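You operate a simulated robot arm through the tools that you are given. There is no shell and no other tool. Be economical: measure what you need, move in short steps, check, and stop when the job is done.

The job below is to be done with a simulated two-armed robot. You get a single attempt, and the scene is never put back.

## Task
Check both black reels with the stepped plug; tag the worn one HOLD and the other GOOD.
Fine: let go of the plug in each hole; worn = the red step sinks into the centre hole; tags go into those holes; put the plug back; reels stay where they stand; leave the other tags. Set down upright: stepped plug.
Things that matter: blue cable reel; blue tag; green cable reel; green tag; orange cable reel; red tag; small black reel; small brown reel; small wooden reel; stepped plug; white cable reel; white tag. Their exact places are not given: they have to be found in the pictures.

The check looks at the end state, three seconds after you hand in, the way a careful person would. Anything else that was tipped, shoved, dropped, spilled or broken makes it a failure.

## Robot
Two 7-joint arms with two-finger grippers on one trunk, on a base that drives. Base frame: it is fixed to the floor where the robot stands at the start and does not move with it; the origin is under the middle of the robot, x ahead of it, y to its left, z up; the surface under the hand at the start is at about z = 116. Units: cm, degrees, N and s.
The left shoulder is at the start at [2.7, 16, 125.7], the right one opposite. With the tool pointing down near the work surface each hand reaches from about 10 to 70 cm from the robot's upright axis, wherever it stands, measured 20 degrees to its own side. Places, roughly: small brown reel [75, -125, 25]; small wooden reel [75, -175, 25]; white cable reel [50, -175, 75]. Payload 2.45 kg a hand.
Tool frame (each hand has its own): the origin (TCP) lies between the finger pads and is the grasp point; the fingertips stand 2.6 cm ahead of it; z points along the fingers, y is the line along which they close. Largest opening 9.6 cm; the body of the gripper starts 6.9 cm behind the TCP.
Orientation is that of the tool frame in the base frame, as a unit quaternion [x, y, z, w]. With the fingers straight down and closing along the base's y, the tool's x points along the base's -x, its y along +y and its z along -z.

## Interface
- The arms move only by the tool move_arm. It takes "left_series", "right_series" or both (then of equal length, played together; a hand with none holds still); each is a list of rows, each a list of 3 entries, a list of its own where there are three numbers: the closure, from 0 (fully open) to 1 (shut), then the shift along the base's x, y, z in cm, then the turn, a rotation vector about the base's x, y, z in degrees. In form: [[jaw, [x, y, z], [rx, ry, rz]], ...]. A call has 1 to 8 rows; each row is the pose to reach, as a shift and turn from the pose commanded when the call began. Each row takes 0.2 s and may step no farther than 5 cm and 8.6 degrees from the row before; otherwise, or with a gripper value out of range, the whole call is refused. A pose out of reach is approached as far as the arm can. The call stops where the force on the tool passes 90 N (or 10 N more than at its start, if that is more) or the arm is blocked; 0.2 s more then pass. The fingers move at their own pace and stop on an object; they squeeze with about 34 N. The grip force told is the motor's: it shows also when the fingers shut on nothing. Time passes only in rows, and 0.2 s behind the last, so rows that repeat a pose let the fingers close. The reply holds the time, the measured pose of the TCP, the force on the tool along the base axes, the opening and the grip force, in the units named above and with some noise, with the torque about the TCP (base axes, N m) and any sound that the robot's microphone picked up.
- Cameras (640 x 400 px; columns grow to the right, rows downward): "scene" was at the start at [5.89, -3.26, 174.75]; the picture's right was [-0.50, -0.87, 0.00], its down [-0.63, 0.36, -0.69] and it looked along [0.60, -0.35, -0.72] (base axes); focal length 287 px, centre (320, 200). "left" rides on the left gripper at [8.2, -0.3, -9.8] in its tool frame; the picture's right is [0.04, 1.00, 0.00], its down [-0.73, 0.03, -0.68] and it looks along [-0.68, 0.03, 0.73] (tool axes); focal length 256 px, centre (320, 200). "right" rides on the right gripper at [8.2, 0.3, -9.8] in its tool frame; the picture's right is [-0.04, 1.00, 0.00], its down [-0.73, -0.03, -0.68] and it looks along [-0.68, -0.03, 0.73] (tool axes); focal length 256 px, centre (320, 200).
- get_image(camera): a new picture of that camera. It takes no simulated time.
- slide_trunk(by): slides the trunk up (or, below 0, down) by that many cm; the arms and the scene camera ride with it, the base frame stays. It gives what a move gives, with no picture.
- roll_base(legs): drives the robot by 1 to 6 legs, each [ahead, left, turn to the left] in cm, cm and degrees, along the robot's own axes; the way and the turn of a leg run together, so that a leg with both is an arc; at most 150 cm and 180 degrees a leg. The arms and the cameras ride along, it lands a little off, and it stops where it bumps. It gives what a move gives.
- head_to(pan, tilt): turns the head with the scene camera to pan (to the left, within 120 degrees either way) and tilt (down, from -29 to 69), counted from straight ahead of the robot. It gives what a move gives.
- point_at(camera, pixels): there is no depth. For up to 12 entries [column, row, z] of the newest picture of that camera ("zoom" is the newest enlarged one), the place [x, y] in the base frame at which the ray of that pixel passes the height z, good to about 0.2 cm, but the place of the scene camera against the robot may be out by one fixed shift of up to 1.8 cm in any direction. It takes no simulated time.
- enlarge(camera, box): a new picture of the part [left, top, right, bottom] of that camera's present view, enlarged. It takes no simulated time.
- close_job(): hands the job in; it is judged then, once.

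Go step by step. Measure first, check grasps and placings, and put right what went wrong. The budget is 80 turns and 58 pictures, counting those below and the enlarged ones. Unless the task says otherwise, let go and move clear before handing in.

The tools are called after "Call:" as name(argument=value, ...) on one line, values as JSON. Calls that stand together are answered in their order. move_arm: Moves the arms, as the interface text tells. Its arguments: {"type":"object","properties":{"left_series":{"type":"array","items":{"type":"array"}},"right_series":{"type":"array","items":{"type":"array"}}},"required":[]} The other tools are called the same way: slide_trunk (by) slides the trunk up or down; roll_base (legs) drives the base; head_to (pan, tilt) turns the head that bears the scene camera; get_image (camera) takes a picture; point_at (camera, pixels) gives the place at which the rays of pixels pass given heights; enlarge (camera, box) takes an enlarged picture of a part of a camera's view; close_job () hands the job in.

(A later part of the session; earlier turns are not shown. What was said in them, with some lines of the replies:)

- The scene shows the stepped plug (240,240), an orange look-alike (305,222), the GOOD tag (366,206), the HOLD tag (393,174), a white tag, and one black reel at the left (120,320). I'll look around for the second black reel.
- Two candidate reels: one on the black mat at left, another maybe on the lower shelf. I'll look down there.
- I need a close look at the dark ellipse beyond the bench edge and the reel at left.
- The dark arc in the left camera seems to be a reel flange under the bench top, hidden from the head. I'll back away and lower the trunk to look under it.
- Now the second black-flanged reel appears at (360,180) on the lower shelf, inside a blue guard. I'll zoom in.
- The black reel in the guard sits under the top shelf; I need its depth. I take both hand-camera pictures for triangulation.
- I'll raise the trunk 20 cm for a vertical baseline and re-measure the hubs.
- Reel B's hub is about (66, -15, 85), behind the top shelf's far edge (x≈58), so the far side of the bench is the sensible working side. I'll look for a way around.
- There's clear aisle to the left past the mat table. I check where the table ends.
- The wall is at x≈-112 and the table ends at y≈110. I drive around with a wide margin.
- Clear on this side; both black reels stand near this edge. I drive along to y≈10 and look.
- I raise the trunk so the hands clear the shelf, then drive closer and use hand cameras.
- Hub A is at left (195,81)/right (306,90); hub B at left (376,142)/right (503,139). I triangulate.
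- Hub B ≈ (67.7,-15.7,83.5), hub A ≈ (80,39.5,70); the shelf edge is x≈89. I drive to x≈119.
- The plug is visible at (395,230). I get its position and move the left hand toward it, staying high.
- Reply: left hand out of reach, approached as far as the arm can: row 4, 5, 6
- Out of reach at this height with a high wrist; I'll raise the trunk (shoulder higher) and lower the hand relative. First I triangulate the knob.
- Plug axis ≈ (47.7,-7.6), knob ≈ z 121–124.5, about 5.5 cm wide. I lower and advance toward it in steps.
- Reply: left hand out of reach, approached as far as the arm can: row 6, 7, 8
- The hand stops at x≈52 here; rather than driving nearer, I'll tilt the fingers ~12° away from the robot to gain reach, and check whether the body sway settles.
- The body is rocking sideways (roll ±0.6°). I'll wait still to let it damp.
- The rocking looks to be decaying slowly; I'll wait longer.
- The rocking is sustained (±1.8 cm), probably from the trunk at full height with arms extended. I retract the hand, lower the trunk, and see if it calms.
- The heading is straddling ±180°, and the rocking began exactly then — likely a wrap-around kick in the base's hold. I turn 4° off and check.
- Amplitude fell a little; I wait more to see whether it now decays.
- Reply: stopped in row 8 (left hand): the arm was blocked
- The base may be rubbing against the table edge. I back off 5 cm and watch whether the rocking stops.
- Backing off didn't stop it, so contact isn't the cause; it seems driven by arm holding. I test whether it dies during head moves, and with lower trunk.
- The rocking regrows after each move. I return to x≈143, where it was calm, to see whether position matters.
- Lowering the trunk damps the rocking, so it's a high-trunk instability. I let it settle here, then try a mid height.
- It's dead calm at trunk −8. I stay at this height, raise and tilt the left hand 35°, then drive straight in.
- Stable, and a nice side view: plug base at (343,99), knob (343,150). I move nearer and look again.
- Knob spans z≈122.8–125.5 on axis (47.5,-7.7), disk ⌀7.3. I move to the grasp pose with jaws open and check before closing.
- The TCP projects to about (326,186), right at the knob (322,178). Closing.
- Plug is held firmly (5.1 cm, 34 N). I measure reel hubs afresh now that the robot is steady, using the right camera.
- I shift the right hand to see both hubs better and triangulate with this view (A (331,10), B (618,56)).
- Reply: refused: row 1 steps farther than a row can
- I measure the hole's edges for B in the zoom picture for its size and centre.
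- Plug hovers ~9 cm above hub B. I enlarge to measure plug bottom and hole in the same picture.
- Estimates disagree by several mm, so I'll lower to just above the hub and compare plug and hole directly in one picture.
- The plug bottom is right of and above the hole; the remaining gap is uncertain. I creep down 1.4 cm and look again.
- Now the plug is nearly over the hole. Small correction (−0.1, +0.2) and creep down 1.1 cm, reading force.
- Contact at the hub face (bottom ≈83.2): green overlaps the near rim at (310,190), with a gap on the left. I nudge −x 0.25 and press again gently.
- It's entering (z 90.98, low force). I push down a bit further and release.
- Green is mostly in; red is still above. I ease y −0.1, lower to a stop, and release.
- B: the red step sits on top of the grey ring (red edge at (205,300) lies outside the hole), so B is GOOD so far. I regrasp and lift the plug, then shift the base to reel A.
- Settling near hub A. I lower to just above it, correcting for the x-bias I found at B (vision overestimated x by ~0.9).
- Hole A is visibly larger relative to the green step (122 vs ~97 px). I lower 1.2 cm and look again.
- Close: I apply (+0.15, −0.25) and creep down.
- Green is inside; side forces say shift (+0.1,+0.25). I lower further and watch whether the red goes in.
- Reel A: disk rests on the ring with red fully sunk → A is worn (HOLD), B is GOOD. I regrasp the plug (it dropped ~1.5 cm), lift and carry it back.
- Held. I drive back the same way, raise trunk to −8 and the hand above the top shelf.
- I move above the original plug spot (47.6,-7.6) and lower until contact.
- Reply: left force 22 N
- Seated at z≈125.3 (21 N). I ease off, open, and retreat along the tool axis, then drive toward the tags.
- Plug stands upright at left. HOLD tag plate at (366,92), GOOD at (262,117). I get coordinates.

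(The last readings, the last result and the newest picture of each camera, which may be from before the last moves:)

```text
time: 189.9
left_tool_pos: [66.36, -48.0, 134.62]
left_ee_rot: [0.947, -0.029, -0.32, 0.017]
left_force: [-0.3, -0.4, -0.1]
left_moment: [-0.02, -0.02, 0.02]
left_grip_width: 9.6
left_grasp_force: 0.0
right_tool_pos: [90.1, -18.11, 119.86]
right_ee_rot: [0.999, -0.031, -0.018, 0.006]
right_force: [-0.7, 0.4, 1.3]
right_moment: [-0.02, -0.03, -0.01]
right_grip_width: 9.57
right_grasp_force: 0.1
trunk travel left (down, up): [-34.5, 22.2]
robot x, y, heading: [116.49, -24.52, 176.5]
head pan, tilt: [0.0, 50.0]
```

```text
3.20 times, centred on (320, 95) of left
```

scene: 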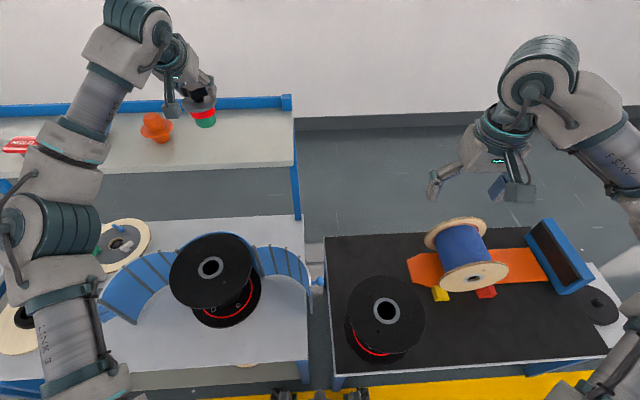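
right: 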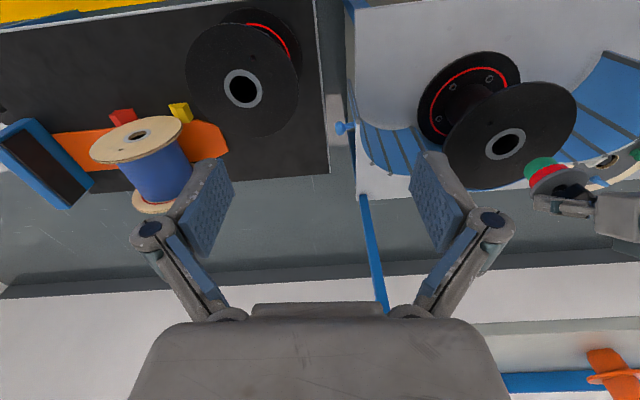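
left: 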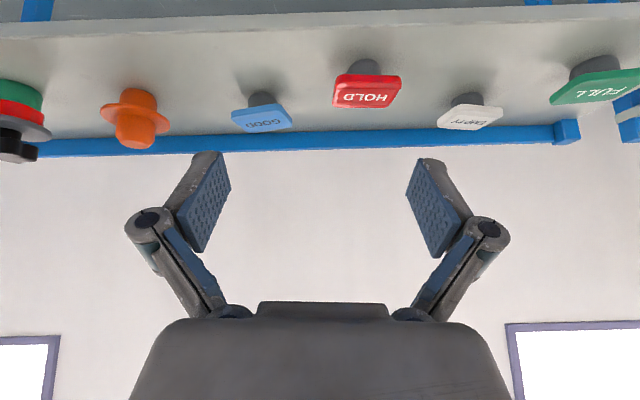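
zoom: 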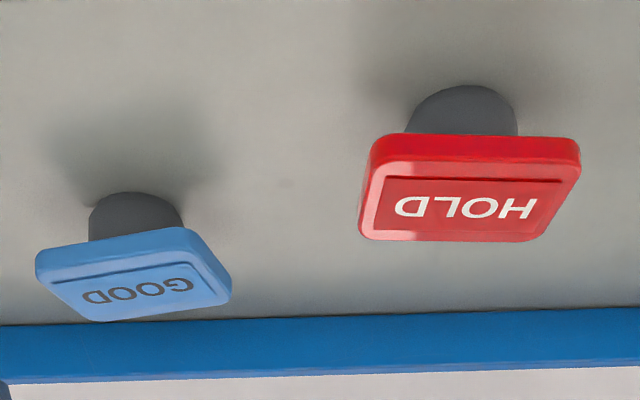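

HOLD axis ≈ (49.5,-53.6), plate z≈118.4–119.9, ~7.4 wide, aligned with my jaws. I descend to TCP z 120.2 with jaws open, checking force before closing.

Call:
move_arm(left_series=[[0, [-4, -1.5, -2], [0, 0, 0]], [0, [-8, -3, -4], [0, 0, 0]], [0, [-12, -4.5, -6], [0, 0, 0]], [0, [-14.5, -5.6, -8.5], [0, 0, 0]], [0, [-16.4, -5.6, -11], [0, 0, 0]], [0, [-16.9, -5.6, -12.5], [0, 0, 0]], [0, [-16.9, -5.6, -13.5], [0, 0, 0]], [0, [-16.9, -5.6, -14.4], [0, 0, 0]]])

Call:
get_image(camera="left")

```text
time: 191.7
left_tool_pos: [49.19, -53.56, 120.15]
left_ee_rot: [0.947, -0.03, -0.32, 0.017]
left_force: [0.5, 0.8, 0.4]
left_moment: [-0.08, -0.02, 0.04]
left_grip_width: 9.63
left_grasp_force: 0.0
right_tool_pos: [90.13, -18.04, 119.65]
right_ee_rot: [0.999, -0.031, -0.018, 0.006]
right_force: [0.4, 1.2, 0.2]
right_moment: [-0.03, -0.01, 0.0]
right_grip_width: 9.59
right_grasp_force: 0.0
trunk travel left (down, up): [-34.5, 22.2]
robot x, y, heading: [116.21, -24.28, 176.4]
head pan, tilt: [0.0, 50.0]
```

```text
2 pictures are left
```

left: 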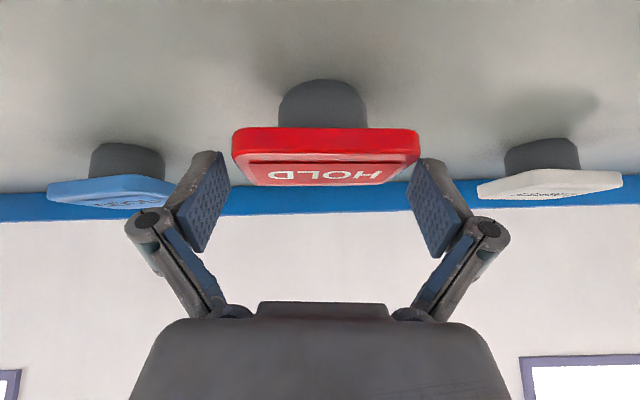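

The plate (232–418) is centred between the jaws with clearance. Closing and lifting gently.

Call:
move_arm(left_series=[[0.1, [0, 0, 0], [0, 0, 0]], [0.2, [0, 0, 0], [0, 0, 0]], [0.35, [0, 0, 0], [0, 0, 0]], [0.5, [0, 0, 0], [0, 0, 0]], [0.5, [0, 0, 0], [0, 0, 0]], [0.5, [0, 0, 0], [0, 0, 0]]])

Call:
move_arm(left_series=[[0.5, [0, 0, 2], [0, 0, 0]], [0.5, [0, 0, 5], [0, 0, 0]], [0.5, [0, 0, 9], [0, 0, 0]], [0.5, [1, 0, 13], [0, 0, 0]], [0.5, [5, 0, 14], [0, 0, 0]], [0.5, [9, 0, 14], [0, 0, 0]], [0.5, [13.5, 0, 14], [0, 0, 0]], [0.5, [18, 0, 14], [0, 0, 0]]])

```text
time: 193.1
left_tool_pos: [49.3, -54.99, 120.02]
left_ee_rot: [0.947, -0.027, -0.32, 0.013]
left_force: [-0.3, 0.0, -1.1]
left_moment: [0.01, -0.01, -0.03]
left_grip_width: 7.79
left_grasp_force: 33.9
right_tool_pos: [90.1, -19.42, 119.71]
right_ee_rot: [0.999, -0.031, -0.018, 0.001]
right_force: [-0.8, 0.2, 0.4]
right_moment: [0.0, 0.02, 0.04]
right_grip_width: 9.61
right_grasp_force: 0.1
trunk travel left (down, up): [-34.5, 22.2]
robot x, y, heading: [116.39, -24.94, 176.2]
head pan, tilt: [0.0, 50.0]
```

```text
time: 194.9
left_tool_pos: [67.64, -55.0, 134.1]
left_ee_rot: [0.947, -0.027, -0.321, 0.013]
left_force: [0.3, -0.6, -1.1]
left_moment: [0.01, 0.02, 0.0]
left_grip_width: 7.78
left_grasp_force: 34.2
right_tool_pos: [90.17, -19.38, 119.82]
right_ee_rot: [0.999, -0.032, -0.018, 0.001]
right_force: [0.1, -0.2, -0.1]
right_moment: [0.01, -0.01, -0.02]
right_grip_width: 9.61
right_grasp_force: 0.1
trunk travel left (down, up): [-34.5, 22.2]
robot x, y, heading: [116.43, -24.6, 176.4]
head pan, tilt: [0.0, 50.0]
```

HOLD tag held (7.8 cm). I drive to reel A, lower trunk to −16, and let it settle.

Call:
roll_base(legs=[[-12, 0, 0], [0, -94, 0], [7, 0, 0]])

Call:
slide_trunk(by=-8)

Call:
move_arm(left_series=[[0.5, [0, 0, 0], [0, 0, 0]], [0.5, [0, 0, 0], [0, 0, 0]], [0.5, [0, 0, 0], [0, 0, 0]], [0.5, [0, 0, 0], [0, 0, 0]], [0.5, [0, 0, 0], [0, 0, 0]], [0.5, [0, 0, 0], [0, 0, 0]], [0.5, [0, 0, 0], [0, 0, 0]], [0.5, [0, 0, 0], [0, 0, 0]]])

Call:
move_arm(left_series=[[0.5, [0, 0, 0], [0, 0, 0]], [0.5, [0, 0, 0], [0, 0, 0]], [0.5, [0, 0, 0], [0, 0, 0]], [0.5, [0, 0, 0], [0, 0, 0]], [0.5, [0, 0, 0], [0, 0, 0]], [0.5, [0, 0, 0], [0, 0, 0]], [0.5, [0, 0, 0], [0, 0, 0]], [0.5, [0, 0, 0], [0, 0, 0]]])

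```text
time: 201.1
left_tool_pos: [78.63, 35.47, 134.3]
left_ee_rot: [0.947, -0.029, -0.321, 0.012]
left_force: [-0.7, 0.1, -0.2]
left_moment: [0.0, -0.03, -0.02]
left_grip_width: 7.74
left_grasp_force: 33.9
right_tool_pos: [101.17, 71.12, 119.77]
right_ee_rot: [0.999, -0.031, -0.019, 0.002]
right_force: [0.4, -0.4, 0.6]
right_moment: [-0.01, 0.01, -0.02]
right_grip_width: 9.61
right_grasp_force: 0.1
trunk travel left (down, up): [-34.5, 22.2]
robot x, y, heading: [127.38, 65.54, 176.0]
head pan, tilt: [0.0, 50.0]
```

```text
time: 202.2
left_tool_pos: [78.41, 35.66, 126.32]
left_ee_rot: [0.947, -0.029, -0.321, 0.013]
left_force: [-0.5, 0.0, -0.4]
left_moment: [0.02, 0.03, 0.02]
left_grip_width: 7.71
left_grasp_force: 34.1
right_tool_pos: [101.14, 71.22, 111.79]
right_ee_rot: [0.999, -0.032, -0.019, 0.002]
right_force: [-0.2, 0.1, 0.3]
right_moment: [-0.01, 0.02, -0.02]
right_grip_width: 9.61
right_grasp_force: 0.1
trunk travel left (down, up): [-26.5, 30.2]
robot x, y, heading: [127.16, 65.35, 176.2]
head pan, tilt: [0.0, 50.0]
```

```text
time: 204.0
left_tool_pos: [78.32, 35.64, 126.36]
left_ee_rot: [0.947, -0.028, -0.321, 0.014]
left_force: [0.8, 0.8, -0.3]
left_moment: [0.02, 0.02, 0.02]
left_grip_width: 7.73
left_grasp_force: 34.2
right_tool_pos: [101.11, 71.25, 111.89]
right_ee_rot: [0.999, -0.032, -0.019, 0.002]
right_force: [0.0, -0.8, 0.4]
right_moment: [0.02, 0.03, -0.02]
right_grip_width: 9.62
right_grasp_force: 0.1
trunk travel left (down, up): [-26.5, 30.2]
robot x, y, heading: [127.14, 65.52, 176.1]
head pan, tilt: [0.0, 50.0]
```

```text
time: 205.8
left_tool_pos: [78.47, 35.63, 126.27]
left_ee_rot: [0.947, -0.028, -0.321, 0.013]
left_force: [0.5, 0.1, -0.5]
left_moment: [-0.01, -0.02, 0.02]
left_grip_width: 7.72
left_grasp_force: 33.7
right_tool_pos: [101.04, 71.35, 111.84]
right_ee_rot: [0.999, -0.032, -0.019, 0.002]
right_force: [0.2, 0.3, 0.3]
right_moment: [0.0, 0.0, 0.0]
right_grip_width: 9.64
right_grasp_force: 0.1
trunk travel left (down, up): [-26.5, 30.2]
robot x, y, heading: [127.41, 65.78, 175.9]
head pan, tilt: [0.0, 50.0]
```

Steady. I lower over hub A to TCP z≈76.

Call:
move_arm(left_series=[[0.5, [0, 1.7, -4], [0, 0, 0]], [0.5, [0, 3.4, -8], [0, 0, 0]], [0.5, [0, 3.4, -12.8], [0, 0, 0]], [0.5, [0, 3.4, -17.6], [0, 0, 0]], [0.5, [0, 3.4, -22.4], [0, 0, 0]], [0.5, [0, 3.4, -27.2], [0, 0, 0]], [0.5, [0, 3.4, -32], [0, 0, 0]], [0.5, [0, 3.4, -36], [0, 0, 0]]])

Call:
move_arm(left_series=[[0.5, [0, 0, -4], [0, 0, 0]], [0.5, [0, 0, -8], [0, 0, 0]], [0.5, [0, 0, -11], [0, 0, 0]], [0.5, [0, 0, -13], [0, 0, 0]], [0.5, [0, 0, -14], [0, 0, 0]], [0.5, [0, 0, -14], [0, 0, 0]], [0.5, [0, 0, -14], [0, 0, 0]], [0.5, [0, 0, -14], [0, 0, 0]]])

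```text
time: 207.6
left_tool_pos: [78.37, 39.52, 90.1]
left_ee_rot: [0.947, -0.028, -0.321, 0.014]
left_force: [0.7, -0.5, 0.0]
left_moment: [-0.05, -0.01, -0.01]
left_grip_width: 7.7
left_grasp_force: 33.4
right_tool_pos: [100.82, 71.15, 111.67]
right_ee_rot: [0.999, -0.032, -0.019, 0.002]
right_force: [0.4, -0.5, -0.3]
right_moment: [0.03, 0.0, 0.0]
right_grip_width: 9.61
right_grasp_force: 0.1
trunk travel left (down, up): [-26.5, 30.2]
robot x, y, heading: [127.17, 65.49, 176.2]
head pan, tilt: [0.0, 50.0]
```

```text
time: 209.4
left_tool_pos: [78.42, 39.26, 76.37]
left_ee_rot: [0.947, -0.029, -0.32, 0.012]
left_force: [-0.5, -0.7, -0.9]
left_moment: [-0.02, 0.02, 0.01]
left_grip_width: 7.7
left_grasp_force: 34.2
right_tool_pos: [101.03, 71.25, 111.81]
right_ee_rot: [0.999, -0.032, -0.019, 0.001]
right_force: [-0.3, 0.3, 0.2]
right_moment: [0.03, 0.01, 0.01]
right_grip_width: 9.63
right_grasp_force: 0.1
trunk travel left (down, up): [-26.5, 30.2]
robot x, y, heading: [127.08, 65.46, 176.0]
head pan, tilt: [0.0, 50.0]
```

I creep down to z≈72.7, watching for a stall at ~73.6 (stem on ring).

Call:
move_arm(left_series=[[0.5, [0.1, -0.2, -0.7], [0, 0, 0]], [0.5, [0.1, -0.2, -1.4], [0, 0, 0]], [0.5, [0.1, -0.2, -2], [0, 0, 0]], [0.5, [0.1, -0.2, -2.6], [0, 0, 0]], [0.5, [0.1, -0.2, -3.2], [0, 0, 0]], [0.5, [0.1, -0.2, -3.2], [0, 0, 0]]])

Call:
move_arm(left_series=[[0.5, [0, 0, -0.3], [0, 0, 0]], [0.5, [0, 0, -0.6], [0, 0, 0]], [0.5, [0, 0, -0.6], [0, 0, 0]]])

```text
time: 210.8
left_tool_pos: [78.48, 38.94, 73.09]
left_ee_rot: [0.947, -0.029, -0.321, 0.013]
left_force: [0.1, -0.4, -0.7]
left_moment: [-0.01, 0.03, 0.02]
left_grip_width: 7.71
left_grasp_force: 34.0
right_tool_pos: [101.1, 71.34, 111.82]
right_ee_rot: [0.999, -0.032, -0.018, 0.002]
right_force: [0.1, 0.2, -0.7]
right_moment: [0.0, 0.01, -0.02]
right_grip_width: 9.59
right_grasp_force: 0.0
trunk travel left (down, up): [-26.5, 30.2]
robot x, y, heading: [127.07, 65.1, 176.2]
head pan, tilt: [0.0, 50.0]
```

```text
time: 211.6
left_tool_pos: [78.44, 38.88, 72.4]
left_ee_rot: [0.947, -0.028, -0.321, 0.013]
left_force: [-0.3, -1.1, 0.0]
left_moment: [0.01, 0.02, 0.0]
left_grip_width: 7.7
left_grasp_force: 34.0
right_tool_pos: [101.01, 71.35, 111.76]
right_ee_rot: [0.999, -0.032, -0.018, 0.002]
right_force: [-0.3, 0.1, -0.3]
right_moment: [0.01, 0.03, -0.01]
right_grip_width: 9.59
right_grasp_force: 0.0
trunk travel left (down, up): [-26.5, 30.2]
robot x, y, heading: [126.81, 65.68, 176.0]
head pan, tilt: [0.0, 50.0]
```

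No resistance, so the stem is in. A little further, until fingertip contact, then release.

Call:
move_arm(left_series=[[0.5, [0, 0, -0.2], [0, 0, 0]], [0.5, [0, 0, -0.4], [0, 0, 0]], [0.5, [0, 0, -0.4], [0, 0, 0]]])

Call:
move_arm(left_series=[[0.4, [0, 0, 0.1], [0, 0, 0]], [0.2, [0, 0, 0.1], [0, 0, 0]], [0, [0, 0, 0.1], [0, 0, 0]], [0, [0, 0, 0.1], [0, 0, 0]], [0, [0, 0, 0.1], [0, 0, 0]], [0, [0, 0, 0.1], [0, 0, 0]]])

Call:
enlarge(camera="right", box=[400, 60, 580, 180])

```text
time: 212.4
left_tool_pos: [78.39, 38.94, 72.3]
left_ee_rot: [0.946, -0.028, -0.324, 0.013]
left_force: [2.7, -3.8, 19.0]
left_moment: [0.77, -0.07, -0.13]
left_grip_width: 7.69
left_grasp_force: 34.0
right_tool_pos: [101.27, 71.37, 111.88]
right_ee_rot: [0.999, -0.032, -0.02, 0.003]
right_force: [-0.5, 0.5, 0.7]
right_moment: [-0.01, 0.0, 0.0]
right_grip_width: 9.59
right_grasp_force: 0.2
trunk travel left (down, up): [-26.5, 30.2]
robot x, y, heading: [127.44, 65.76, 175.8]
head pan, tilt: [0.0, 50.0]
```

```text
time: 213.8
left_tool_pos: [78.53, 39.01, 72.07]
left_ee_rot: [0.947, -0.029, -0.321, 0.013]
left_force: [-0.2, 1.0, -0.3]
left_moment: [0.04, -0.03, -0.03]
left_grip_width: 9.61
left_grasp_force: 0.0
right_tool_pos: [100.91, 71.17, 111.74]
right_ee_rot: [0.999, -0.033, -0.018, 0.002]
right_force: [0.2, -0.4, 0.0]
right_moment: [0.01, -0.02, -0.02]
right_grip_width: 9.62
right_grasp_force: 0.1
trunk travel left (down, up): [-26.5, 30.2]
robot x, y, heading: [127.17, 65.18, 176.2]
head pan, tilt: [0.0, 50.0]
```

```text
3.33 times, centred on (490, 120) of right
```

zoom: 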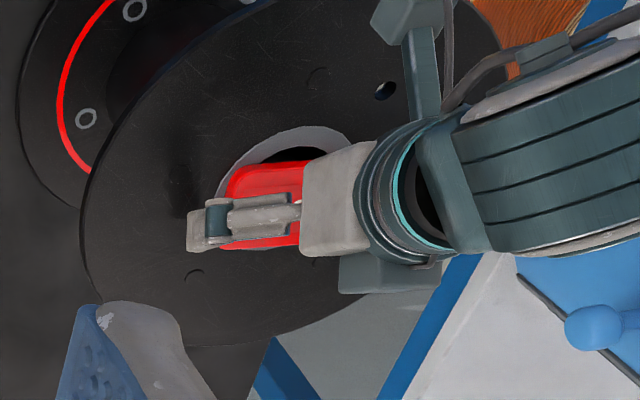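

HOLD sits in hub A. I lift straight up, raise the trunk, and drive to the GOOD tag.

Call:
move_arm(left_series=[[0, [0, 0, 1.5], [0, 0, 0]], [0, [0, 0, 3.5], [0, 0, 0]], [0, [0, 0, 7], [0, 0, 0]], [0, [0, 0, 11.5], [0, 0, 0]], [0, [0, 0, 16], [0, 0, 0]], [0, [0, 0, 20.5], [0, 0, 0]], [0, [0, 0, 25], [0, 0, 0]], [0, [0, 0, 29.5], [0, 0, 0]]])

Call:
move_arm(left_series=[[0, [0, 0, 4.5], [0, 0, 0]], [0, [0, 0, 9], [0, 0, 0]], [0, [0, 0, 13.5], [0, 0, 0]], [0, [0, 0, 18], [0, 0, 0]], [0, [0, 0, 22.5], [0, 0, 0]], [0, [0, 0, 25], [0, 0, 0]], [0, [0, 0, 25], [0, 0, 0]]])

Call:
slide_trunk(by=8)

Call:
roll_base(legs=[[0, 82.4, 0], [5.3, 0, 0]])

Call:
move_arm(left_series=[[0, [0, 0, 0], [0, 0, 6]], [0, [0, 0, 0], [0, 0, 12]], [0, [0, 0, 0], [0, 0, 18]], [0, [0, 0, 0], [0, 0, 18]], [0, [0, 0, 0], [0, 0, 18]], [0, [0, 0, 0], [0, 0, 18]], [0, [0, 0, 0], [0, 0, 18]], [0, [0, 0, 0], [0, 0, 18]]])

Call:
move_arm(left_series=[[0, [0, 0, 0], [0, 0, 0]], [0, [0, 0, 0], [0, 0, 0]], [0, [0, 0, 0], [0, 0, 0]], [0, [0, 0, 0], [0, 0, 0]], [0, [0, 0, 0], [0, 0, 0]], [0, [0, 0, 0], [0, 0, 0]], [0, [0, 0, 0], [0, 0, 0]], [0, [0, 0, 0], [0, 0, 0]]])

```text
time: 215.6
left_tool_pos: [78.39, 39.11, 101.83]
left_ee_rot: [0.947, -0.029, -0.321, 0.014]
left_force: [0.0, 0.5, -1.2]
left_moment: [-0.02, 0.02, -0.02]
left_grip_width: 9.63
left_grasp_force: 0.0
right_tool_pos: [101.11, 71.31, 111.82]
right_ee_rot: [0.999, -0.032, -0.018, 0.003]
right_force: [-0.3, -1.0, 0.8]
right_moment: [0.01, 0.0, -0.02]
right_grip_width: 9.59
right_grasp_force: 0.1
trunk travel left (down, up): [-26.5, 30.2]
robot x, y, heading: [127.06, 65.53, 176.1]
head pan, tilt: [0.0, 50.0]
```

```text
time: 217.2
left_tool_pos: [78.39, 38.84, 126.53]
left_ee_rot: [0.947, -0.028, -0.321, 0.013]
left_force: [0.0, 0.2, -0.4]
left_moment: [0.0, 0.03, 0.01]
left_grip_width: 9.58
left_grasp_force: 0.0
right_tool_pos: [101.05, 71.24, 111.75]
right_ee_rot: [0.999, -0.032, -0.019, 0.002]
right_force: [0.5, 0.2, -0.2]
right_moment: [-0.02, -0.01, -0.02]
right_grip_width: 9.61
right_grasp_force: 0.1
trunk travel left (down, up): [-26.5, 30.2]
robot x, y, heading: [127.3, 65.75, 175.8]
head pan, tilt: [0.0, 50.0]
```

```text
time: 218.4
left_tool_pos: [78.4, 38.96, 134.61]
left_ee_rot: [0.947, -0.028, -0.32, 0.012]
left_force: [0.1, 0.2, 0.2]
left_moment: [0.01, -0.02, 0.02]
left_grip_width: 9.59
left_grasp_force: 0.1
right_tool_pos: [100.95, 71.16, 119.62]
right_ee_rot: [0.999, -0.032, -0.018, 0.002]
right_force: [-0.3, 0.4, 0.2]
right_moment: [0.0, 0.01, 0.0]
right_grip_width: 9.61
right_grasp_force: 0.0
trunk travel left (down, up): [-34.5, 22.2]
robot x, y, heading: [127.34, 65.44, 176.3]
head pan, tilt: [0.0, 50.0]
```

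```text
time: 223.4
left_tool_pos: [69.16, -43.63, 134.92]
left_ee_rot: [0.946, -0.024, -0.324, 0.016]
left_force: [-0.2, 0.3, 0.1]
left_moment: [-0.04, 0.0, -0.01]
left_grip_width: 9.59
left_grasp_force: 0.0
right_tool_pos: [91.25, -11.16, 119.89]
right_ee_rot: [0.999, -0.026, -0.021, 0.004]
right_force: [0.4, 0.7, -0.1]
right_moment: [0.02, -0.01, -0.01]
right_grip_width: 9.61
right_grasp_force: 0.1
trunk travel left (down, up): [-34.5, 22.2]
robot x, y, heading: [116.51, -17.02, 176.9]
head pan, tilt: [0.0, 50.0]
```

```text
time: 225.2
left_tool_pos: [68.46, -43.75, 134.91]
left_ee_rot: [0.938, 0.125, -0.316, 0.066]
left_force: [0.2, 0.0, 0.2]
left_moment: [-0.02, -0.01, 0.01]
left_grip_width: 9.58
left_grasp_force: 0.1
right_tool_pos: [90.75, -11.11, 119.96]
right_ee_rot: [0.999, -0.026, -0.02, 0.004]
right_force: [-0.5, -0.2, 0.6]
right_moment: [0.01, 0.0, 0.0]
right_grip_width: 9.58
right_grasp_force: 0.0
trunk travel left (down, up): [-34.5, 22.2]
robot x, y, heading: [116.95, -16.81, 176.8]
head pan, tilt: [0.0, 50.0]
```

```text
time: 227.0
left_tool_pos: [68.46, -43.63, 134.91]
left_ee_rot: [0.938, 0.125, -0.315, 0.067]
left_force: [0.2, -0.7, -0.6]
left_moment: [-0.02, -0.02, -0.01]
left_grip_width: 9.58
left_grasp_force: 0.1
right_tool_pos: [90.72, -11.27, 119.71]
right_ee_rot: [0.999, -0.026, -0.02, 0.003]
right_force: [0.8, -0.5, -0.5]
right_moment: [0.01, 0.01, 0.01]
right_grip_width: 9.6
right_grasp_force: 0.2
trunk travel left (down, up): [-34.5, 22.2]
robot x, y, heading: [117.03, -17.1, 176.8]
head pan, tilt: [0.0, 50.0]
```

Yawed to match the GOOD plate. I go to a pre-grasp pose 6 cm back along the tool axis and use the last picture for alignment.

Call:
move_arm(left_series=[[0, [-4, 1, -1], [0, 0, 0]], [0, [-8, 2, -2], [0, 0, 0]], [0, [-12, 3, -4], [0, 0, 0]], [0, [-16, 4, -6], [0, 0, 0]], [0, [-19, 4.7, -8], [0, 0, 0]], [0, [-21.3, 4.7, -9.9], [0, 0, 0]], [0, [-21.3, 4.7, -9.9], [0, 0, 0]], [0, [-21.3, 4.7, -9.9], [0, 0, 0]]])

Call:
move_arm(left_series=[[0, [0, 0, 0], [0, 0, 0]], [0, [0, 0, 0], [0, 0, 0]], [0, [0, 0, 0], [0, 0, 0]], [0, [0, 0, 0], [0, 0, 0]], [0, [0, 0, 0], [0, 0, 0]]])

Call:
get_image(camera="left")

```text
time: 228.8
left_tool_pos: [47.13, -39.18, 124.94]
left_ee_rot: [0.939, 0.124, -0.315, 0.065]
left_force: [0.1, 0.7, 1.3]
left_moment: [0.03, -0.02, -0.01]
left_grip_width: 9.61
left_grasp_force: 0.2
right_tool_pos: [90.73, -11.13, 119.81]
right_ee_rot: [0.999, -0.026, -0.021, 0.003]
right_force: [-0.6, 0.4, -0.3]
right_moment: [-0.01, 0.01, 0.0]
right_grip_width: 9.6
right_grasp_force: 0.1
trunk travel left (down, up): [-34.5, 22.2]
robot x, y, heading: [116.63, -16.77, 176.7]
head pan, tilt: [0.0, 50.0]
```

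```text
time: 230.0
left_tool_pos: [47.25, -39.16, 124.92]
left_ee_rot: [0.938, 0.124, -0.316, 0.067]
left_force: [-0.4, -0.3, 0.1]
left_moment: [0.0, 0.0, -0.01]
left_grip_width: 9.59
left_grasp_force: 0.1
right_tool_pos: [90.73, -11.25, 119.84]
right_ee_rot: [0.999, -0.026, -0.019, 0.003]
right_force: [-0.3, 0.8, 0.0]
right_moment: [0.01, -0.02, 0.0]
right_grip_width: 9.61
right_grasp_force: 0.1
trunk travel left (down, up): [-34.5, 22.2]
robot x, y, heading: [117.34, -16.85, 176.8]
head pan, tilt: [0.0, 50.0]
```

```text
0 pictures are left
```

left: 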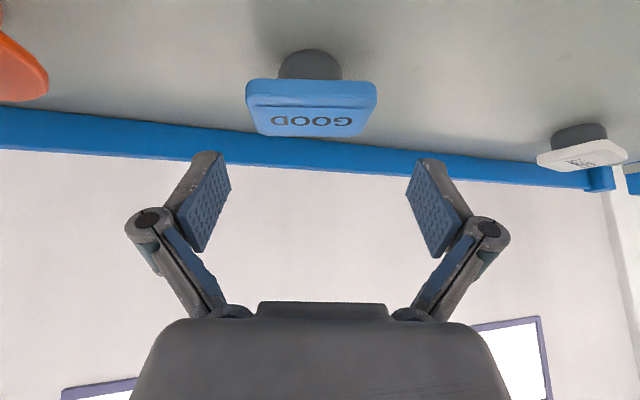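

Well aligned; plate centre (311) is ~8 px left of the jaw axis (319.5). I refine its position.

Call:
point_at(camera="left", pixels=[[310, 49, 116], [280, 62, 116.8], [342, 62, 116.8], [247, 95, 119.2], [376, 95, 119.2], [311, 80, 118.4], [311, 106, 119.9], [315, 136, 119.9], [259, 132, 119.9], [366, 132, 119.9]])

```text
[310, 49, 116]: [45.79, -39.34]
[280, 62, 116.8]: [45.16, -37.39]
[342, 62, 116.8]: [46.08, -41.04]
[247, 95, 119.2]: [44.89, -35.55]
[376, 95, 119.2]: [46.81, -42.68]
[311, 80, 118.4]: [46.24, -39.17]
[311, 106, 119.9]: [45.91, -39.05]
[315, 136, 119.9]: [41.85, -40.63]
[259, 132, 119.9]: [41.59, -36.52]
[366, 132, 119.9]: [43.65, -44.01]
```

Target TCP (43.75,-39.8,120.2). Descend, check force, then close.

Call:
move_arm(left_series=[[0, [-1, -0.1, -1.2], [0, 0, 0]], [0, [-2, -0.3, -2.4], [0, 0, 0]], [0, [-3, -0.5, -3.6], [0, 0, 0]], [0, [-3.5, -0.64, -4.7], [0, 0, 0]], [0, [-3.5, -0.64, -4.7], [0, 0, 0]], [0, [-3.5, -0.64, -4.7], [0, 0, 0]]])

```text
time: 231.4
left_tool_pos: [43.73, -39.68, 120.11]
left_ee_rot: [0.938, 0.125, -0.316, 0.067]
left_force: [-0.3, -0.1, -0.1]
left_moment: [0.0, -0.02, 0.04]
left_grip_width: 9.61
left_grasp_force: 0.0
right_tool_pos: [90.71, -11.1, 119.87]
right_ee_rot: [0.999, -0.027, -0.02, 0.004]
right_force: [0.1, 0.6, 0.4]
right_moment: [0.03, 0.03, 0.02]
right_grip_width: 9.62
right_grasp_force: 0.2
trunk travel left (down, up): [-34.5, 22.2]
robot x, y, heading: [117.05, -17.02, 176.8]
head pan, tilt: [0.0, 50.0]
```

Call:
move_arm(left_series=[[0.1, [0, 0, 0], [0, 0, 0]], [0.2, [0, 0, 0], [0, 0, 0]], [0.35, [0, 0, 0], [0, 0, 0]], [0.5, [0, 0, 0], [0, 0, 0]], [0.5, [0, 0, 0], [0, 0, 0]], [0.5, [0, 0, 0], [0, 0, 0]]])

Call:
move_arm(left_series=[[0.5, [0, 0, 2], [0, 0, 0]], [0.5, [0, 0, 5], [0, 0, 0]], [0.5, [0, 0, 9], [0, 0, 0]], [0.5, [1, 0, 13], [0, 0, 0]], [0.5, [5, 0, 14], [0, 0, 0]], [0.5, [9.5, 0, 14], [0, 0, 0]], [0.5, [14, 0, 14], [0, 0, 0]], [0.5, [18.5, 0, 14], [0, 0, 0]]])

Call:
move_arm(left_series=[[0.5, [3, 0, 0], [0, 0, 0]], [0.5, [5, 0, 0], [0, 0, 0]], [0.5, [5, 0, 0], [0, 0, 0]]])

```text
time: 232.8
left_tool_pos: [43.76, -39.71, 120.22]
left_ee_rot: [0.938, 0.125, -0.315, 0.067]
left_force: [-0.1, -0.6, 2.1]
left_moment: [0.01, 0.01, 0.0]
left_grip_width: 7.72
left_grasp_force: 34.0
right_tool_pos: [90.74, -11.3, 119.82]
right_ee_rot: [0.999, -0.026, -0.019, 0.003]
right_force: [0.2, 0.6, -0.1]
right_moment: [-0.01, -0.02, 0.0]
right_grip_width: 9.62
right_grasp_force: 0.0
trunk travel left (down, up): [-34.5, 22.2]
robot x, y, heading: [117.31, -16.81, 176.9]
head pan, tilt: [0.0, 50.0]
```

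```text
time: 234.6
left_tool_pos: [62.64, -39.51, 134.2]
left_ee_rot: [0.938, 0.124, -0.317, 0.066]
left_force: [0.6, 0.0, -0.1]
left_moment: [-0.02, -0.02, 0.03]
left_grip_width: 7.71
left_grasp_force: 33.4
right_tool_pos: [90.88, -11.07, 119.84]
right_ee_rot: [0.999, -0.027, -0.02, 0.002]
right_force: [0.2, 0.2, 0.1]
right_moment: [-0.03, 0.03, 0.02]
right_grip_width: 9.6
right_grasp_force: 0.1
trunk travel left (down, up): [-34.5, 22.2]
robot x, y, heading: [116.76, -16.72, 177.0]
head pan, tilt: [0.0, 50.0]
```

```text
time: 235.4
left_tool_pos: [67.16, -39.76, 134.06]
left_ee_rot: [0.939, 0.125, -0.315, 0.067]
left_force: [-0.6, 0.1, -0.1]
left_moment: [0.0, -0.01, 0.03]
left_grip_width: 7.75
left_grasp_force: 33.9
right_tool_pos: [90.66, -11.16, 119.78]
right_ee_rot: [0.999, -0.026, -0.02, 0.003]
right_force: [0.5, 0.0, -0.5]
right_moment: [-0.01, 0.0, 0.01]
right_grip_width: 9.56
right_grasp_force: 0.1
trunk travel left (down, up): [-34.5, 22.2]
robot x, y, heading: [116.8, -16.51, 177.0]
head pan, tilt: [0.0, 50.0]
```

GOOD tag held. I shift the base so the hand is over hub B (67.0,-15.1), then settle.

Call:
roll_base(legs=[[0, -24.6, 0]])

Call:
move_arm(left_series=[[0.5, [0, 0, 0], [0, 0, 0]], [0.5, [0, 0, 0], [0, 0, 0]], [0.5, [0, 0, 0], [0, 0, 0]], [0.5, [0, 0, 0], [0, 0, 0]], [0.5, [0, 0, 0], [0, 0, 0]], [0.5, [0, 0, 0], [0, 0, 0]], [0.5, [0, 0, 0], [0, 0, 0]], [0.5, [0, 0, 0], [0, 0, 0]]])

Call:
move_arm(left_series=[[0.5, [0, 0, 0], [0, 0, 0]], [0.5, [0, 0, 0], [0, 0, 0]], [0.5, [0, 0, 0], [0, 0, 0]], [0.5, [0, 0, 0], [0, 0, 0]], [0.5, [0, 0, 0], [0, 0, 0]], [0.5, [0, 0, 0], [0, 0, 0]], [0.5, [0, 0, 0], [0, 0, 0]], [0.5, [0, 0, 0], [0, 0, 0]]])

Call:
move_arm(left_series=[[0.5, [0, 0, -4.5], [0, 0, 0]], [0.5, [0, 0, -9], [0, 0, 0]], [0.5, [0, 0, -13.5], [0, 0, 0]], [0.5, [0, 0, -18], [0, 0, 0]], [0.5, [0, 0, -22.5], [0, 0, 0]], [0.5, [0, 0, -27], [0, 0, 0]], [0.5, [0, 0, -31], [0, 0, 0]], [0.5, [0, 0, -34], [0, 0, 0]]])

Call:
move_arm(left_series=[[0.5, [0, 0, -1], [0, 0, 0]], [0.5, [0, 0, -2], [0, 0, 0]], [0.5, [0, 0, -3], [0, 0, 0]], [0.5, [0, 0, -3], [0, 0, 0]], [0.5, [0, 0, -3], [0, 0, 0]], [0.5, [0, 0, -3], [0, 0, 0]]])

```text
time: 237.2
left_tool_pos: [68.17, -13.27, 134.07]
left_ee_rot: [0.94, 0.118, -0.313, 0.065]
left_force: [-1.1, 0.3, -0.7]
left_moment: [0.03, -0.05, 0.05]
left_grip_width: 7.73
left_grasp_force: 34.0
right_tool_pos: [92.08, 14.81, 119.8]
right_ee_rot: [0.999, -0.035, -0.018, 0.002]
right_force: [-0.1, 0.4, 0.2]
right_moment: [0.0, -0.08, 0.01]
right_grip_width: 9.6
right_grasp_force: 0.1
trunk travel left (down, up): [-34.5, 22.2]
robot x, y, heading: [118.33, 8.47, 175.8]
head pan, tilt: [0.0, 50.0]
```

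```text
time: 239.0
left_tool_pos: [68.79, -14.27, 133.97]
left_ee_rot: [0.94, 0.118, -0.315, 0.061]
left_force: [-0.6, 0.3, -0.3]
left_moment: [0.0, -0.01, -0.01]
left_grip_width: 7.71
left_grasp_force: 33.9
right_tool_pos: [92.51, 14.07, 119.81]
right_ee_rot: [0.999, -0.036, -0.019, -0.003]
right_force: [-0.5, 0.0, 0.4]
right_moment: [-0.01, -0.03, 0.02]
right_grip_width: 9.61
right_grasp_force: 0.1
trunk travel left (down, up): [-34.5, 22.2]
robot x, y, heading: [118.64, 8.63, 176.1]
head pan, tilt: [0.0, 50.0]
```

```text
time: 240.8
left_tool_pos: [68.9, -13.67, 134.04]
left_ee_rot: [0.939, 0.118, -0.316, 0.063]
left_force: [-0.4, 0.6, -0.6]
left_moment: [-0.08, 0.05, 0.02]
left_grip_width: 7.7
left_grasp_force: 33.8
right_tool_pos: [92.59, 14.53, 119.8]
right_ee_rot: [0.999, -0.034, -0.02, 0.0]
right_force: [-1.1, 0.1, 0.7]
right_moment: [-0.04, -0.1, 0.01]
right_grip_width: 9.59
right_grasp_force: 0.1
trunk travel left (down, up): [-34.5, 22.2]
robot x, y, heading: [118.45, 8.59, 175.8]
head pan, tilt: [0.0, 50.0]
```

```text
time: 242.6
left_tool_pos: [68.73, -14.63, 99.97]
left_ee_rot: [0.94, 0.119, -0.315, 0.061]
left_force: [0.2, 1.3, -0.6]
left_moment: [-0.07, -0.03, 0.09]
left_grip_width: 7.71
left_grasp_force: 34.3
right_tool_pos: [92.64, 14.07, 119.81]
right_ee_rot: [0.999, -0.035, -0.02, -0.002]
right_force: [-0.5, 0.3, 0.0]
right_moment: [-0.04, -0.03, -0.02]
right_grip_width: 9.59
right_grasp_force: 0.1
trunk travel left (down, up): [-34.5, 22.2]
robot x, y, heading: [118.57, 9.21, 176.1]
head pan, tilt: [0.0, 50.0]
```

```text
time: 244.0
left_tool_pos: [68.79, -16.58, 96.48]
left_ee_rot: [0.94, 0.122, -0.313, 0.054]
left_force: [0.0, 0.4, -0.3]
left_moment: [0.08, 0.03, 0.0]
left_grip_width: 7.69
left_grasp_force: 34.2
right_tool_pos: [92.36, 11.85, 119.9]
right_ee_rot: [0.999, -0.034, -0.02, -0.009]
right_force: [0.4, 0.5, 0.4]
right_moment: [0.01, 0.01, 0.0]
right_grip_width: 9.59
right_grasp_force: 0.1
trunk travel left (down, up): [-34.5, 22.2]
robot x, y, heading: [118.34, 8.56, 175.9]
head pan, tilt: [0.0, 50.0]
```

Rocking has returned a bit; I raise the hand and lower the trunk 10 cm to damp it, then wait.

Call:
move_arm(left_series=[[0.5, [0, 0, 2.5], [0, 0, 0]], [0.5, [0, 0, 5], [0, 0, 0]], [0.5, [0, 0, 7.5], [0, 0, 0]], [0.5, [0, 0, 10], [0, 0, 0]]])

Call:
slide_trunk(by=-10)

Call:
move_arm(left_series=[[0.5, [0, 0, 0], [0, 0, 0]], [0.5, [0, 0, 0], [0, 0, 0]], [0.5, [0, 0, 0], [0, 0, 0]], [0.5, [0, 0, 0], [0, 0, 0]], [0.5, [0, 0, 0], [0, 0, 0]], [0.5, [0, 0, 0], [0, 0, 0]], [0.5, [0, 0, 0], [0, 0, 0]], [0.5, [0, 0, 0], [0, 0, 0]]])

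Call:
move_arm(left_series=[[0.5, [0, 0, 0], [0, 0, 0]], [0.5, [0, 0, 0], [0, 0, 0]], [0.5, [0, 0, 0], [0, 0, 0]], [0.5, [0, 0, 0], [0, 0, 0]], [0.5, [0, 0, 0], [0, 0, 0]], [0.5, [0, 0, 0], [0, 0, 0]], [0.5, [0, 0, 0], [0, 0, 0]], [0.5, [0, 0, 0], [0, 0, 0]]])

Call:
move_arm(left_series=[[0.5, [0, 0, 0], [0, 0, 0]], [0.5, [0, 0, 0], [0, 0, 0]], [0.5, [0, 0, 0], [0, 0, 0]], [0.5, [0, 0, 0], [0, 0, 0]], [0.5, [0, 0, 0], [0, 0, 0]], [0.5, [0, 0, 0], [0, 0, 0]], [0.5, [0, 0, 0], [0, 0, 0]], [0.5, [0, 0, 0], [0, 0, 0]]])

Call:
move_arm(left_series=[[0.5, [0, 0, 0], [0, 0, 0]]])

Call:
move_arm(left_series=[[0.5, [0, 0, 0], [0, 0, 0]]])

```text
time: 245.0
left_tool_pos: [68.65, -15.59, 106.79]
left_ee_rot: [0.94, 0.12, -0.315, 0.057]
left_force: [-0.1, 0.3, -1.6]
left_moment: [0.05, 0.02, 0.02]
left_grip_width: 7.71
left_grasp_force: 33.9
right_tool_pos: [92.41, 12.7, 119.92]
right_ee_rot: [0.999, -0.035, -0.02, -0.006]
right_force: [-0.3, -0.3, 0.5]
right_moment: [-0.01, 0.04, 0.01]
right_grip_width: 9.61
right_grasp_force: 0.1
trunk travel left (down, up): [-34.5, 22.2]
robot x, y, heading: [118.66, 8.68, 176.2]
head pan, tilt: [0.0, 50.0]
```

```text
time: 246.3
left_tool_pos: [68.85, -15.76, 96.78]
left_ee_rot: [0.94, 0.121, -0.315, 0.056]
left_force: [-0.2, 0.8, 0.0]
left_moment: [0.0, -0.03, 0.0]
left_grip_width: 7.72
left_grasp_force: 34.2
right_tool_pos: [92.64, 12.56, 109.98]
right_ee_rot: [0.999, -0.034, -0.02, -0.007]
right_force: [0.2, -0.6, 0.9]
right_moment: [0.0, 0.03, -0.01]
right_grip_width: 9.6
right_grasp_force: 0.0
trunk travel left (down, up): [-24.5, 32.2]
robot x, y, heading: [118.61, 8.72, 176.1]
head pan, tilt: [0.0, 50.0]
```

```text
time: 248.1
left_tool_pos: [68.72, -16.06, 96.56]
left_ee_rot: [0.94, 0.121, -0.313, 0.056]
left_force: [-0.7, -1.2, -0.4]
left_moment: [0.01, 0.0, 0.02]
left_grip_width: 7.69
left_grasp_force: 33.6
right_tool_pos: [92.46, 12.4, 109.82]
right_ee_rot: [0.999, -0.034, -0.019, -0.008]
right_force: [0.3, -1.0, 0.0]
right_moment: [-0.02, 0.0, 0.0]
right_grip_width: 9.6
right_grasp_force: 0.0
trunk travel left (down, up): [-24.5, 32.2]
robot x, y, heading: [118.53, 8.12, 175.8]
head pan, tilt: [0.0, 50.0]
```

```text
time: 249.9
left_tool_pos: [68.78, -15.8, 96.62]
left_ee_rot: [0.94, 0.12, -0.314, 0.055]
left_force: [-0.6, 0.1, -0.2]
left_moment: [0.0, 0.03, -0.02]
left_grip_width: 7.71
left_grasp_force: 34.0
right_tool_pos: [92.49, 12.58, 109.87]
right_ee_rot: [0.999, -0.035, -0.02, -0.008]
right_force: [0.9, -0.5, -0.6]
right_moment: [0.0, -0.04, 0.01]
right_grip_width: 9.58
right_grasp_force: 0.0
trunk travel left (down, up): [-24.5, 32.2]
robot x, y, heading: [118.63, 8.6, 176.1]
head pan, tilt: [0.0, 50.0]
```

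```text
time: 251.7
left_tool_pos: [68.66, -15.84, 96.63]
left_ee_rot: [0.94, 0.121, -0.313, 0.057]
left_force: [-0.1, -0.2, -0.9]
left_moment: [-0.04, -0.05, -0.03]
left_grip_width: 7.72
left_grasp_force: 34.0
right_tool_pos: [92.44, 12.58, 109.72]
right_ee_rot: [0.999, -0.034, -0.02, -0.007]
right_force: [0.0, -0.5, 0.2]
right_moment: [-0.02, -0.02, -0.02]
right_grip_width: 9.61
right_grasp_force: 0.1
trunk travel left (down, up): [-24.5, 32.2]
robot x, y, heading: [118.65, 8.58, 176.1]
head pan, tilt: [0.0, 50.0]
```

```text
time: 252.1
left_tool_pos: [68.65, -15.9, 96.6]
left_ee_rot: [0.94, 0.121, -0.313, 0.056]
left_force: [-0.4, -0.5, -1.0]
left_moment: [-0.01, 0.02, 0.04]
left_grip_width: 7.72
left_grasp_force: 33.8
right_tool_pos: [92.51, 12.56, 109.79]
right_ee_rot: [0.999, -0.034, -0.02, -0.008]
right_force: [0.2, 0.3, 0.2]
right_moment: [0.0, -0.01, -0.04]
right_grip_width: 9.59
right_grasp_force: 0.0
trunk travel left (down, up): [-24.5, 32.2]
robot x, y, heading: [118.77, 8.82, 176.0]
head pan, tilt: [0.0, 50.0]
```

```text
time: 252.5
left_tool_pos: [68.72, -15.86, 96.79]
left_ee_rot: [0.94, 0.12, -0.314, 0.055]
left_force: [-1.1, -0.7, 0.4]
left_moment: [-0.04, 0.03, -0.03]
left_grip_width: 7.73
left_grasp_force: 34.0
right_tool_pos: [92.52, 12.4, 109.9]
right_ee_rot: [0.999, -0.034, -0.021, -0.007]
right_force: [-0.5, -0.5, 0.0]
right_moment: [0.02, -0.03, 0.01]
right_grip_width: 9.6
right_grasp_force: 0.0
trunk travel left (down, up): [-24.5, 32.2]
robot x, y, heading: [118.41, 8.84, 176.1]
head pan, tilt: [0.0, 50.0]
```

Calm now. I correct to (67.0,-15.1), undo the ~1.2° lean, and lower to just above the hub.

Call:
move_arm(left_series=[[0.5, [-0.8, 0.4, -1.5], [-0.6, 0, 0]], [0.5, [-1.7, 0.75, -3], [-1.2, 0, 0]], [0.5, [-1.7, 0.75, -5], [-1.2, 0, 0]], [0.5, [-1.7, 0.75, -7], [-1.2, 0, 0]], [0.5, [-1.7, 0.75, -8.2], [-1.2, 0, 0]], [0.5, [-1.7, 0.75, -8.2], [-1.2, 0, 0]], [0.5, [-1.7, 0.75, -8.2], [-1.2, 0, 0]], [0.5, [-1.7, 0.75, -8.2], [-1.2, 0, 0]]])

Call:
move_arm(left_series=[[0.5, [0, 0, 0], [0, 0, 0]], [0.5, [0, 0, 0], [0, 0, 0]], [0.5, [0, 0, 0], [0, 0, 0]], [0.5, [0, 0, 0], [0, 0, 0]], [0.5, [0, 0, 0], [0, 0, 0]]])

```text
time: 254.3
left_tool_pos: [66.93, -15.06, 88.47]
left_ee_rot: [0.939, 0.118, -0.315, 0.066]
left_force: [0.5, 0.1, -0.3]
left_moment: [0.01, -0.04, 0.03]
left_grip_width: 7.69
left_grasp_force: 34.0
right_tool_pos: [92.45, 12.47, 109.79]
right_ee_rot: [0.999, -0.034, -0.02, -0.007]
right_force: [-0.1, 0.0, -1.1]
right_moment: [0.02, 0.01, 0.03]
right_grip_width: 9.59
right_grasp_force: 0.0
trunk travel left (down, up): [-24.5, 32.2]
robot x, y, heading: [118.4, 8.64, 176.0]
head pan, tilt: [0.0, 50.0]
```

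```text
time: 255.5
left_tool_pos: [66.97, -15.08, 88.54]
left_ee_rot: [0.94, 0.116, -0.315, 0.065]
left_force: [0.2, -0.3, -0.8]
left_moment: [-0.01, 0.01, 0.0]
left_grip_width: 7.69
left_grasp_force: 34.1
right_tool_pos: [92.37, 12.5, 109.85]
right_ee_rot: [0.999, -0.035, -0.021, -0.007]
right_force: [-0.9, 0.3, 0.3]
right_moment: [0.01, 0.02, 0.0]
right_grip_width: 9.59
right_grasp_force: 0.0
trunk travel left (down, up): [-24.5, 32.2]
robot x, y, heading: [118.53, 8.35, 176.0]
head pan, tilt: [0.0, 50.0]
```

On target (66.97,-15.08). I creep down 1.6 cm; the stem on the ring would stall at ≈87.4.

Call:
move_arm(left_series=[[0.5, [0, 0, -0.5], [0, 0, 0]], [0.5, [0, 0, -1.0], [0, 0, 0]], [0.5, [0, 0, -1.5], [0, 0, 0]], [0.5, [0, 0, -1.8], [0, 0, 0]], [0.5, [0, 0, -1.8], [0, 0, 0]]])

```text
time: 256.7
left_tool_pos: [67.03, -14.95, 86.71]
left_ee_rot: [0.939, 0.118, -0.316, 0.066]
left_force: [3.7, -3.1, 9.0]
left_moment: [0.09, -0.05, -0.04]
left_grip_width: 7.71
left_grasp_force: 34.8
right_tool_pos: [92.46, 12.54, 109.79]
right_ee_rot: [0.999, -0.034, -0.021, -0.006]
right_force: [-0.3, 1.2, 0.3]
right_moment: [0.01, 0.03, -0.02]
right_grip_width: 9.61
right_grasp_force: 0.0
trunk travel left (down, up): [-24.5, 32.2]
robot x, y, heading: [118.57, 8.45, 176.3]
head pan, tilt: [0.0, 50.0]
```

Light side forces (+3.7, −3.1): the stem touches the −x/+y side of the hole. I shift (+0.2, −0.15) and continue.

Call:
move_arm(left_series=[[0.5, [0.1, -0.1, 0.3], [0, 0, 0]], [0.5, [0.2, -0.15, 0.2], [0, 0, 0]], [0.5, [0.2, -0.15, 0], [0, 0, 0]], [0.5, [0.2, -0.15, -0.2], [0, 0, 0]], [0.5, [0.2, -0.15, -0.2], [0, 0, 0]]])

```text
time: 257.9
left_tool_pos: [67.27, -15.28, 86.4]
left_ee_rot: [0.94, 0.117, -0.315, 0.066]
left_force: [0.7, 0.6, -1.7]
left_moment: [-0.01, 0.02, -0.02]
left_grip_width: 7.72
left_grasp_force: 34.2
right_tool_pos: [92.44, 12.61, 109.95]
right_ee_rot: [0.999, -0.034, -0.02, -0.007]
right_force: [-0.1, -0.1, 0.4]
right_moment: [-0.03, 0.01, -0.03]
right_grip_width: 9.6
right_grasp_force: 0.1
trunk travel left (down, up): [-24.5, 32.2]
robot x, y, heading: [118.54, 8.76, 176.1]
head pan, tilt: [0.0, 50.0]
5 turns are left
```

Free now, the stem is ~1.1 cm in the hole. I lower slightly, release, and lift clear.

Call:
move_arm(left_series=[[0.5, [0, 0, -0.2], [0, 0, 0]], [0.5, [0, 0, -0.3], [0, 0, 0]], [0.5, [0, 0, -0.3], [0, 0, 0]]])

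Call:
move_arm(left_series=[[0.4, [0, 0, 0.1], [0, 0, 0]], [0.2, [0, 0, 0.1], [0, 0, 0]], [0, [0, 0, 0.1], [0, 0, 0]], [0, [0, 0, 0.1], [0, 0, 0]], [0, [0, 0, 0.1], [0, 0, 0]], [0, [0, 0, 0.1], [0, 0, 0]], [0, [0, 0, 0.1], [0, 0, 0]]])

```text
time: 258.7
left_tool_pos: [67.31, -15.13, 86.1]
left_ee_rot: [0.939, 0.117, -0.315, 0.066]
left_force: [-0.8, 0.6, -1.5]
left_moment: [0.0, 0.0, 0.03]
left_grip_width: 7.71
left_grasp_force: 34.0
right_tool_pos: [92.49, 12.57, 109.83]
right_ee_rot: [0.999, -0.034, -0.02, -0.007]
right_force: [-0.1, -0.2, -0.7]
right_moment: [-0.02, -0.03, -0.01]
right_grip_width: 9.63
right_grasp_force: 0.0
trunk travel left (down, up): [-24.5, 32.2]
robot x, y, heading: [118.9, 8.66, 176.0]
head pan, tilt: [0.0, 50.0]
```

```text
time: 260.3
left_tool_pos: [67.35, -15.21, 86.22]
left_ee_rot: [0.94, 0.117, -0.314, 0.066]
left_force: [-1.1, -0.2, 0.4]
left_moment: [0.0, 0.01, 0.01]
left_grip_width: 9.59
left_grasp_force: 0.1
right_tool_pos: [92.41, 12.53, 109.93]
right_ee_rot: [0.999, -0.035, -0.021, -0.007]
right_force: [0.2, 0.3, 0.0]
right_moment: [-0.01, 0.0, -0.02]
right_grip_width: 9.61
right_grasp_force: 0.0
trunk travel left (down, up): [-24.5, 32.2]
robot x, y, heading: [118.63, 8.29, 176.0]
head pan, tilt: [0.0, 50.0]
4 turns are left
```

Released. I lift straight up and back the robot away a little.

Call:
move_arm(left_series=[[0, [0, 0, 1.5], [0, 0, 0]], [0, [0, 0, 3.5], [0, 0, 0]], [0, [0, 0, 6], [0, 0, 0]], [0, [0, 0, 10], [0, 0, 0]], [0, [0, 0, 14.5], [0, 0, 0]], [0, [2, 0, 18], [0, 0, 0]], [0, [5, 0, 20], [0, 0, 0]]])

Call:
roll_base(legs=[[-20, 0, 0]])

```text
time: 261.9
left_tool_pos: [72.64, -15.36, 106.42]
left_ee_rot: [0.939, 0.118, -0.316, 0.066]
left_force: [0.2, 0.7, -0.1]
left_moment: [-0.03, 0.03, -0.03]
left_grip_width: 9.59
left_grasp_force: 0.0
right_tool_pos: [92.56, 12.5, 109.76]
right_ee_rot: [0.999, -0.033, -0.02, -0.007]
right_force: [-0.3, 0.0, -0.4]
right_moment: [0.01, 0.0, 0.0]
right_grip_width: 9.61
right_grasp_force: 0.1
trunk travel left (down, up): [-24.5, 32.2]
robot x, y, heading: [118.77, 8.94, 176.0]
head pan, tilt: [0.0, 50.0]
```

```text
time: 263.5
left_tool_pos: [92.21, -16.64, 106.23]
left_ee_rot: [0.94, 0.115, -0.315, 0.066]
left_force: [-0.4, -0.7, -0.2]
left_moment: [0.0, 0.03, 0.04]
left_grip_width: 9.6
left_grasp_force: 0.0
right_tool_pos: [112.49, 11.29, 109.89]
right_ee_rot: [0.999, -0.037, -0.02, -0.007]
right_force: [1.0, 0.1, 0.1]
right_moment: [-0.05, 0.01, 0.03]
right_grip_width: 9.59
right_grasp_force: 0.1
trunk travel left (down, up): [-24.5, 32.2]
robot x, y, heading: [138.46, 7.04, 175.9]
head pan, tilt: [0.0, 50.0]
3 turns are left
```

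Both hands are empty and clear, so I'm handing in: the reel on the mat is worn and tagged HOLD, the reel in the guard is tagged GOOD, and the plug is back upright; with no pictures left, I couldn't photograph the GOOD tag after letting go.

Call:
close_job()

```text
The job is handed in.
```

I tested both black reels and tagged them. The one on the black mat is worn and tagged HOLD; the one in the blue guard is tagged GOOD.

- **Mat reel:** the red step sank into the centre hole until the plug's grey disk rested on the ring. The HOLD tag is in that hole.
- **Guard reel:** the red step stayed on top of the grey ring. I put the GOOD tag in that hole. I had no pictures left to confirm it seated. Before I let go, the stem was about 1 cm into the hole with no resistance.
- **Plug:** it is back at its original spot on the top shelf, and a later picture showed it standing upright.
- **The rest:** I did not move either reel or touch the other tags. Both hands are empty and clear of the shelf.
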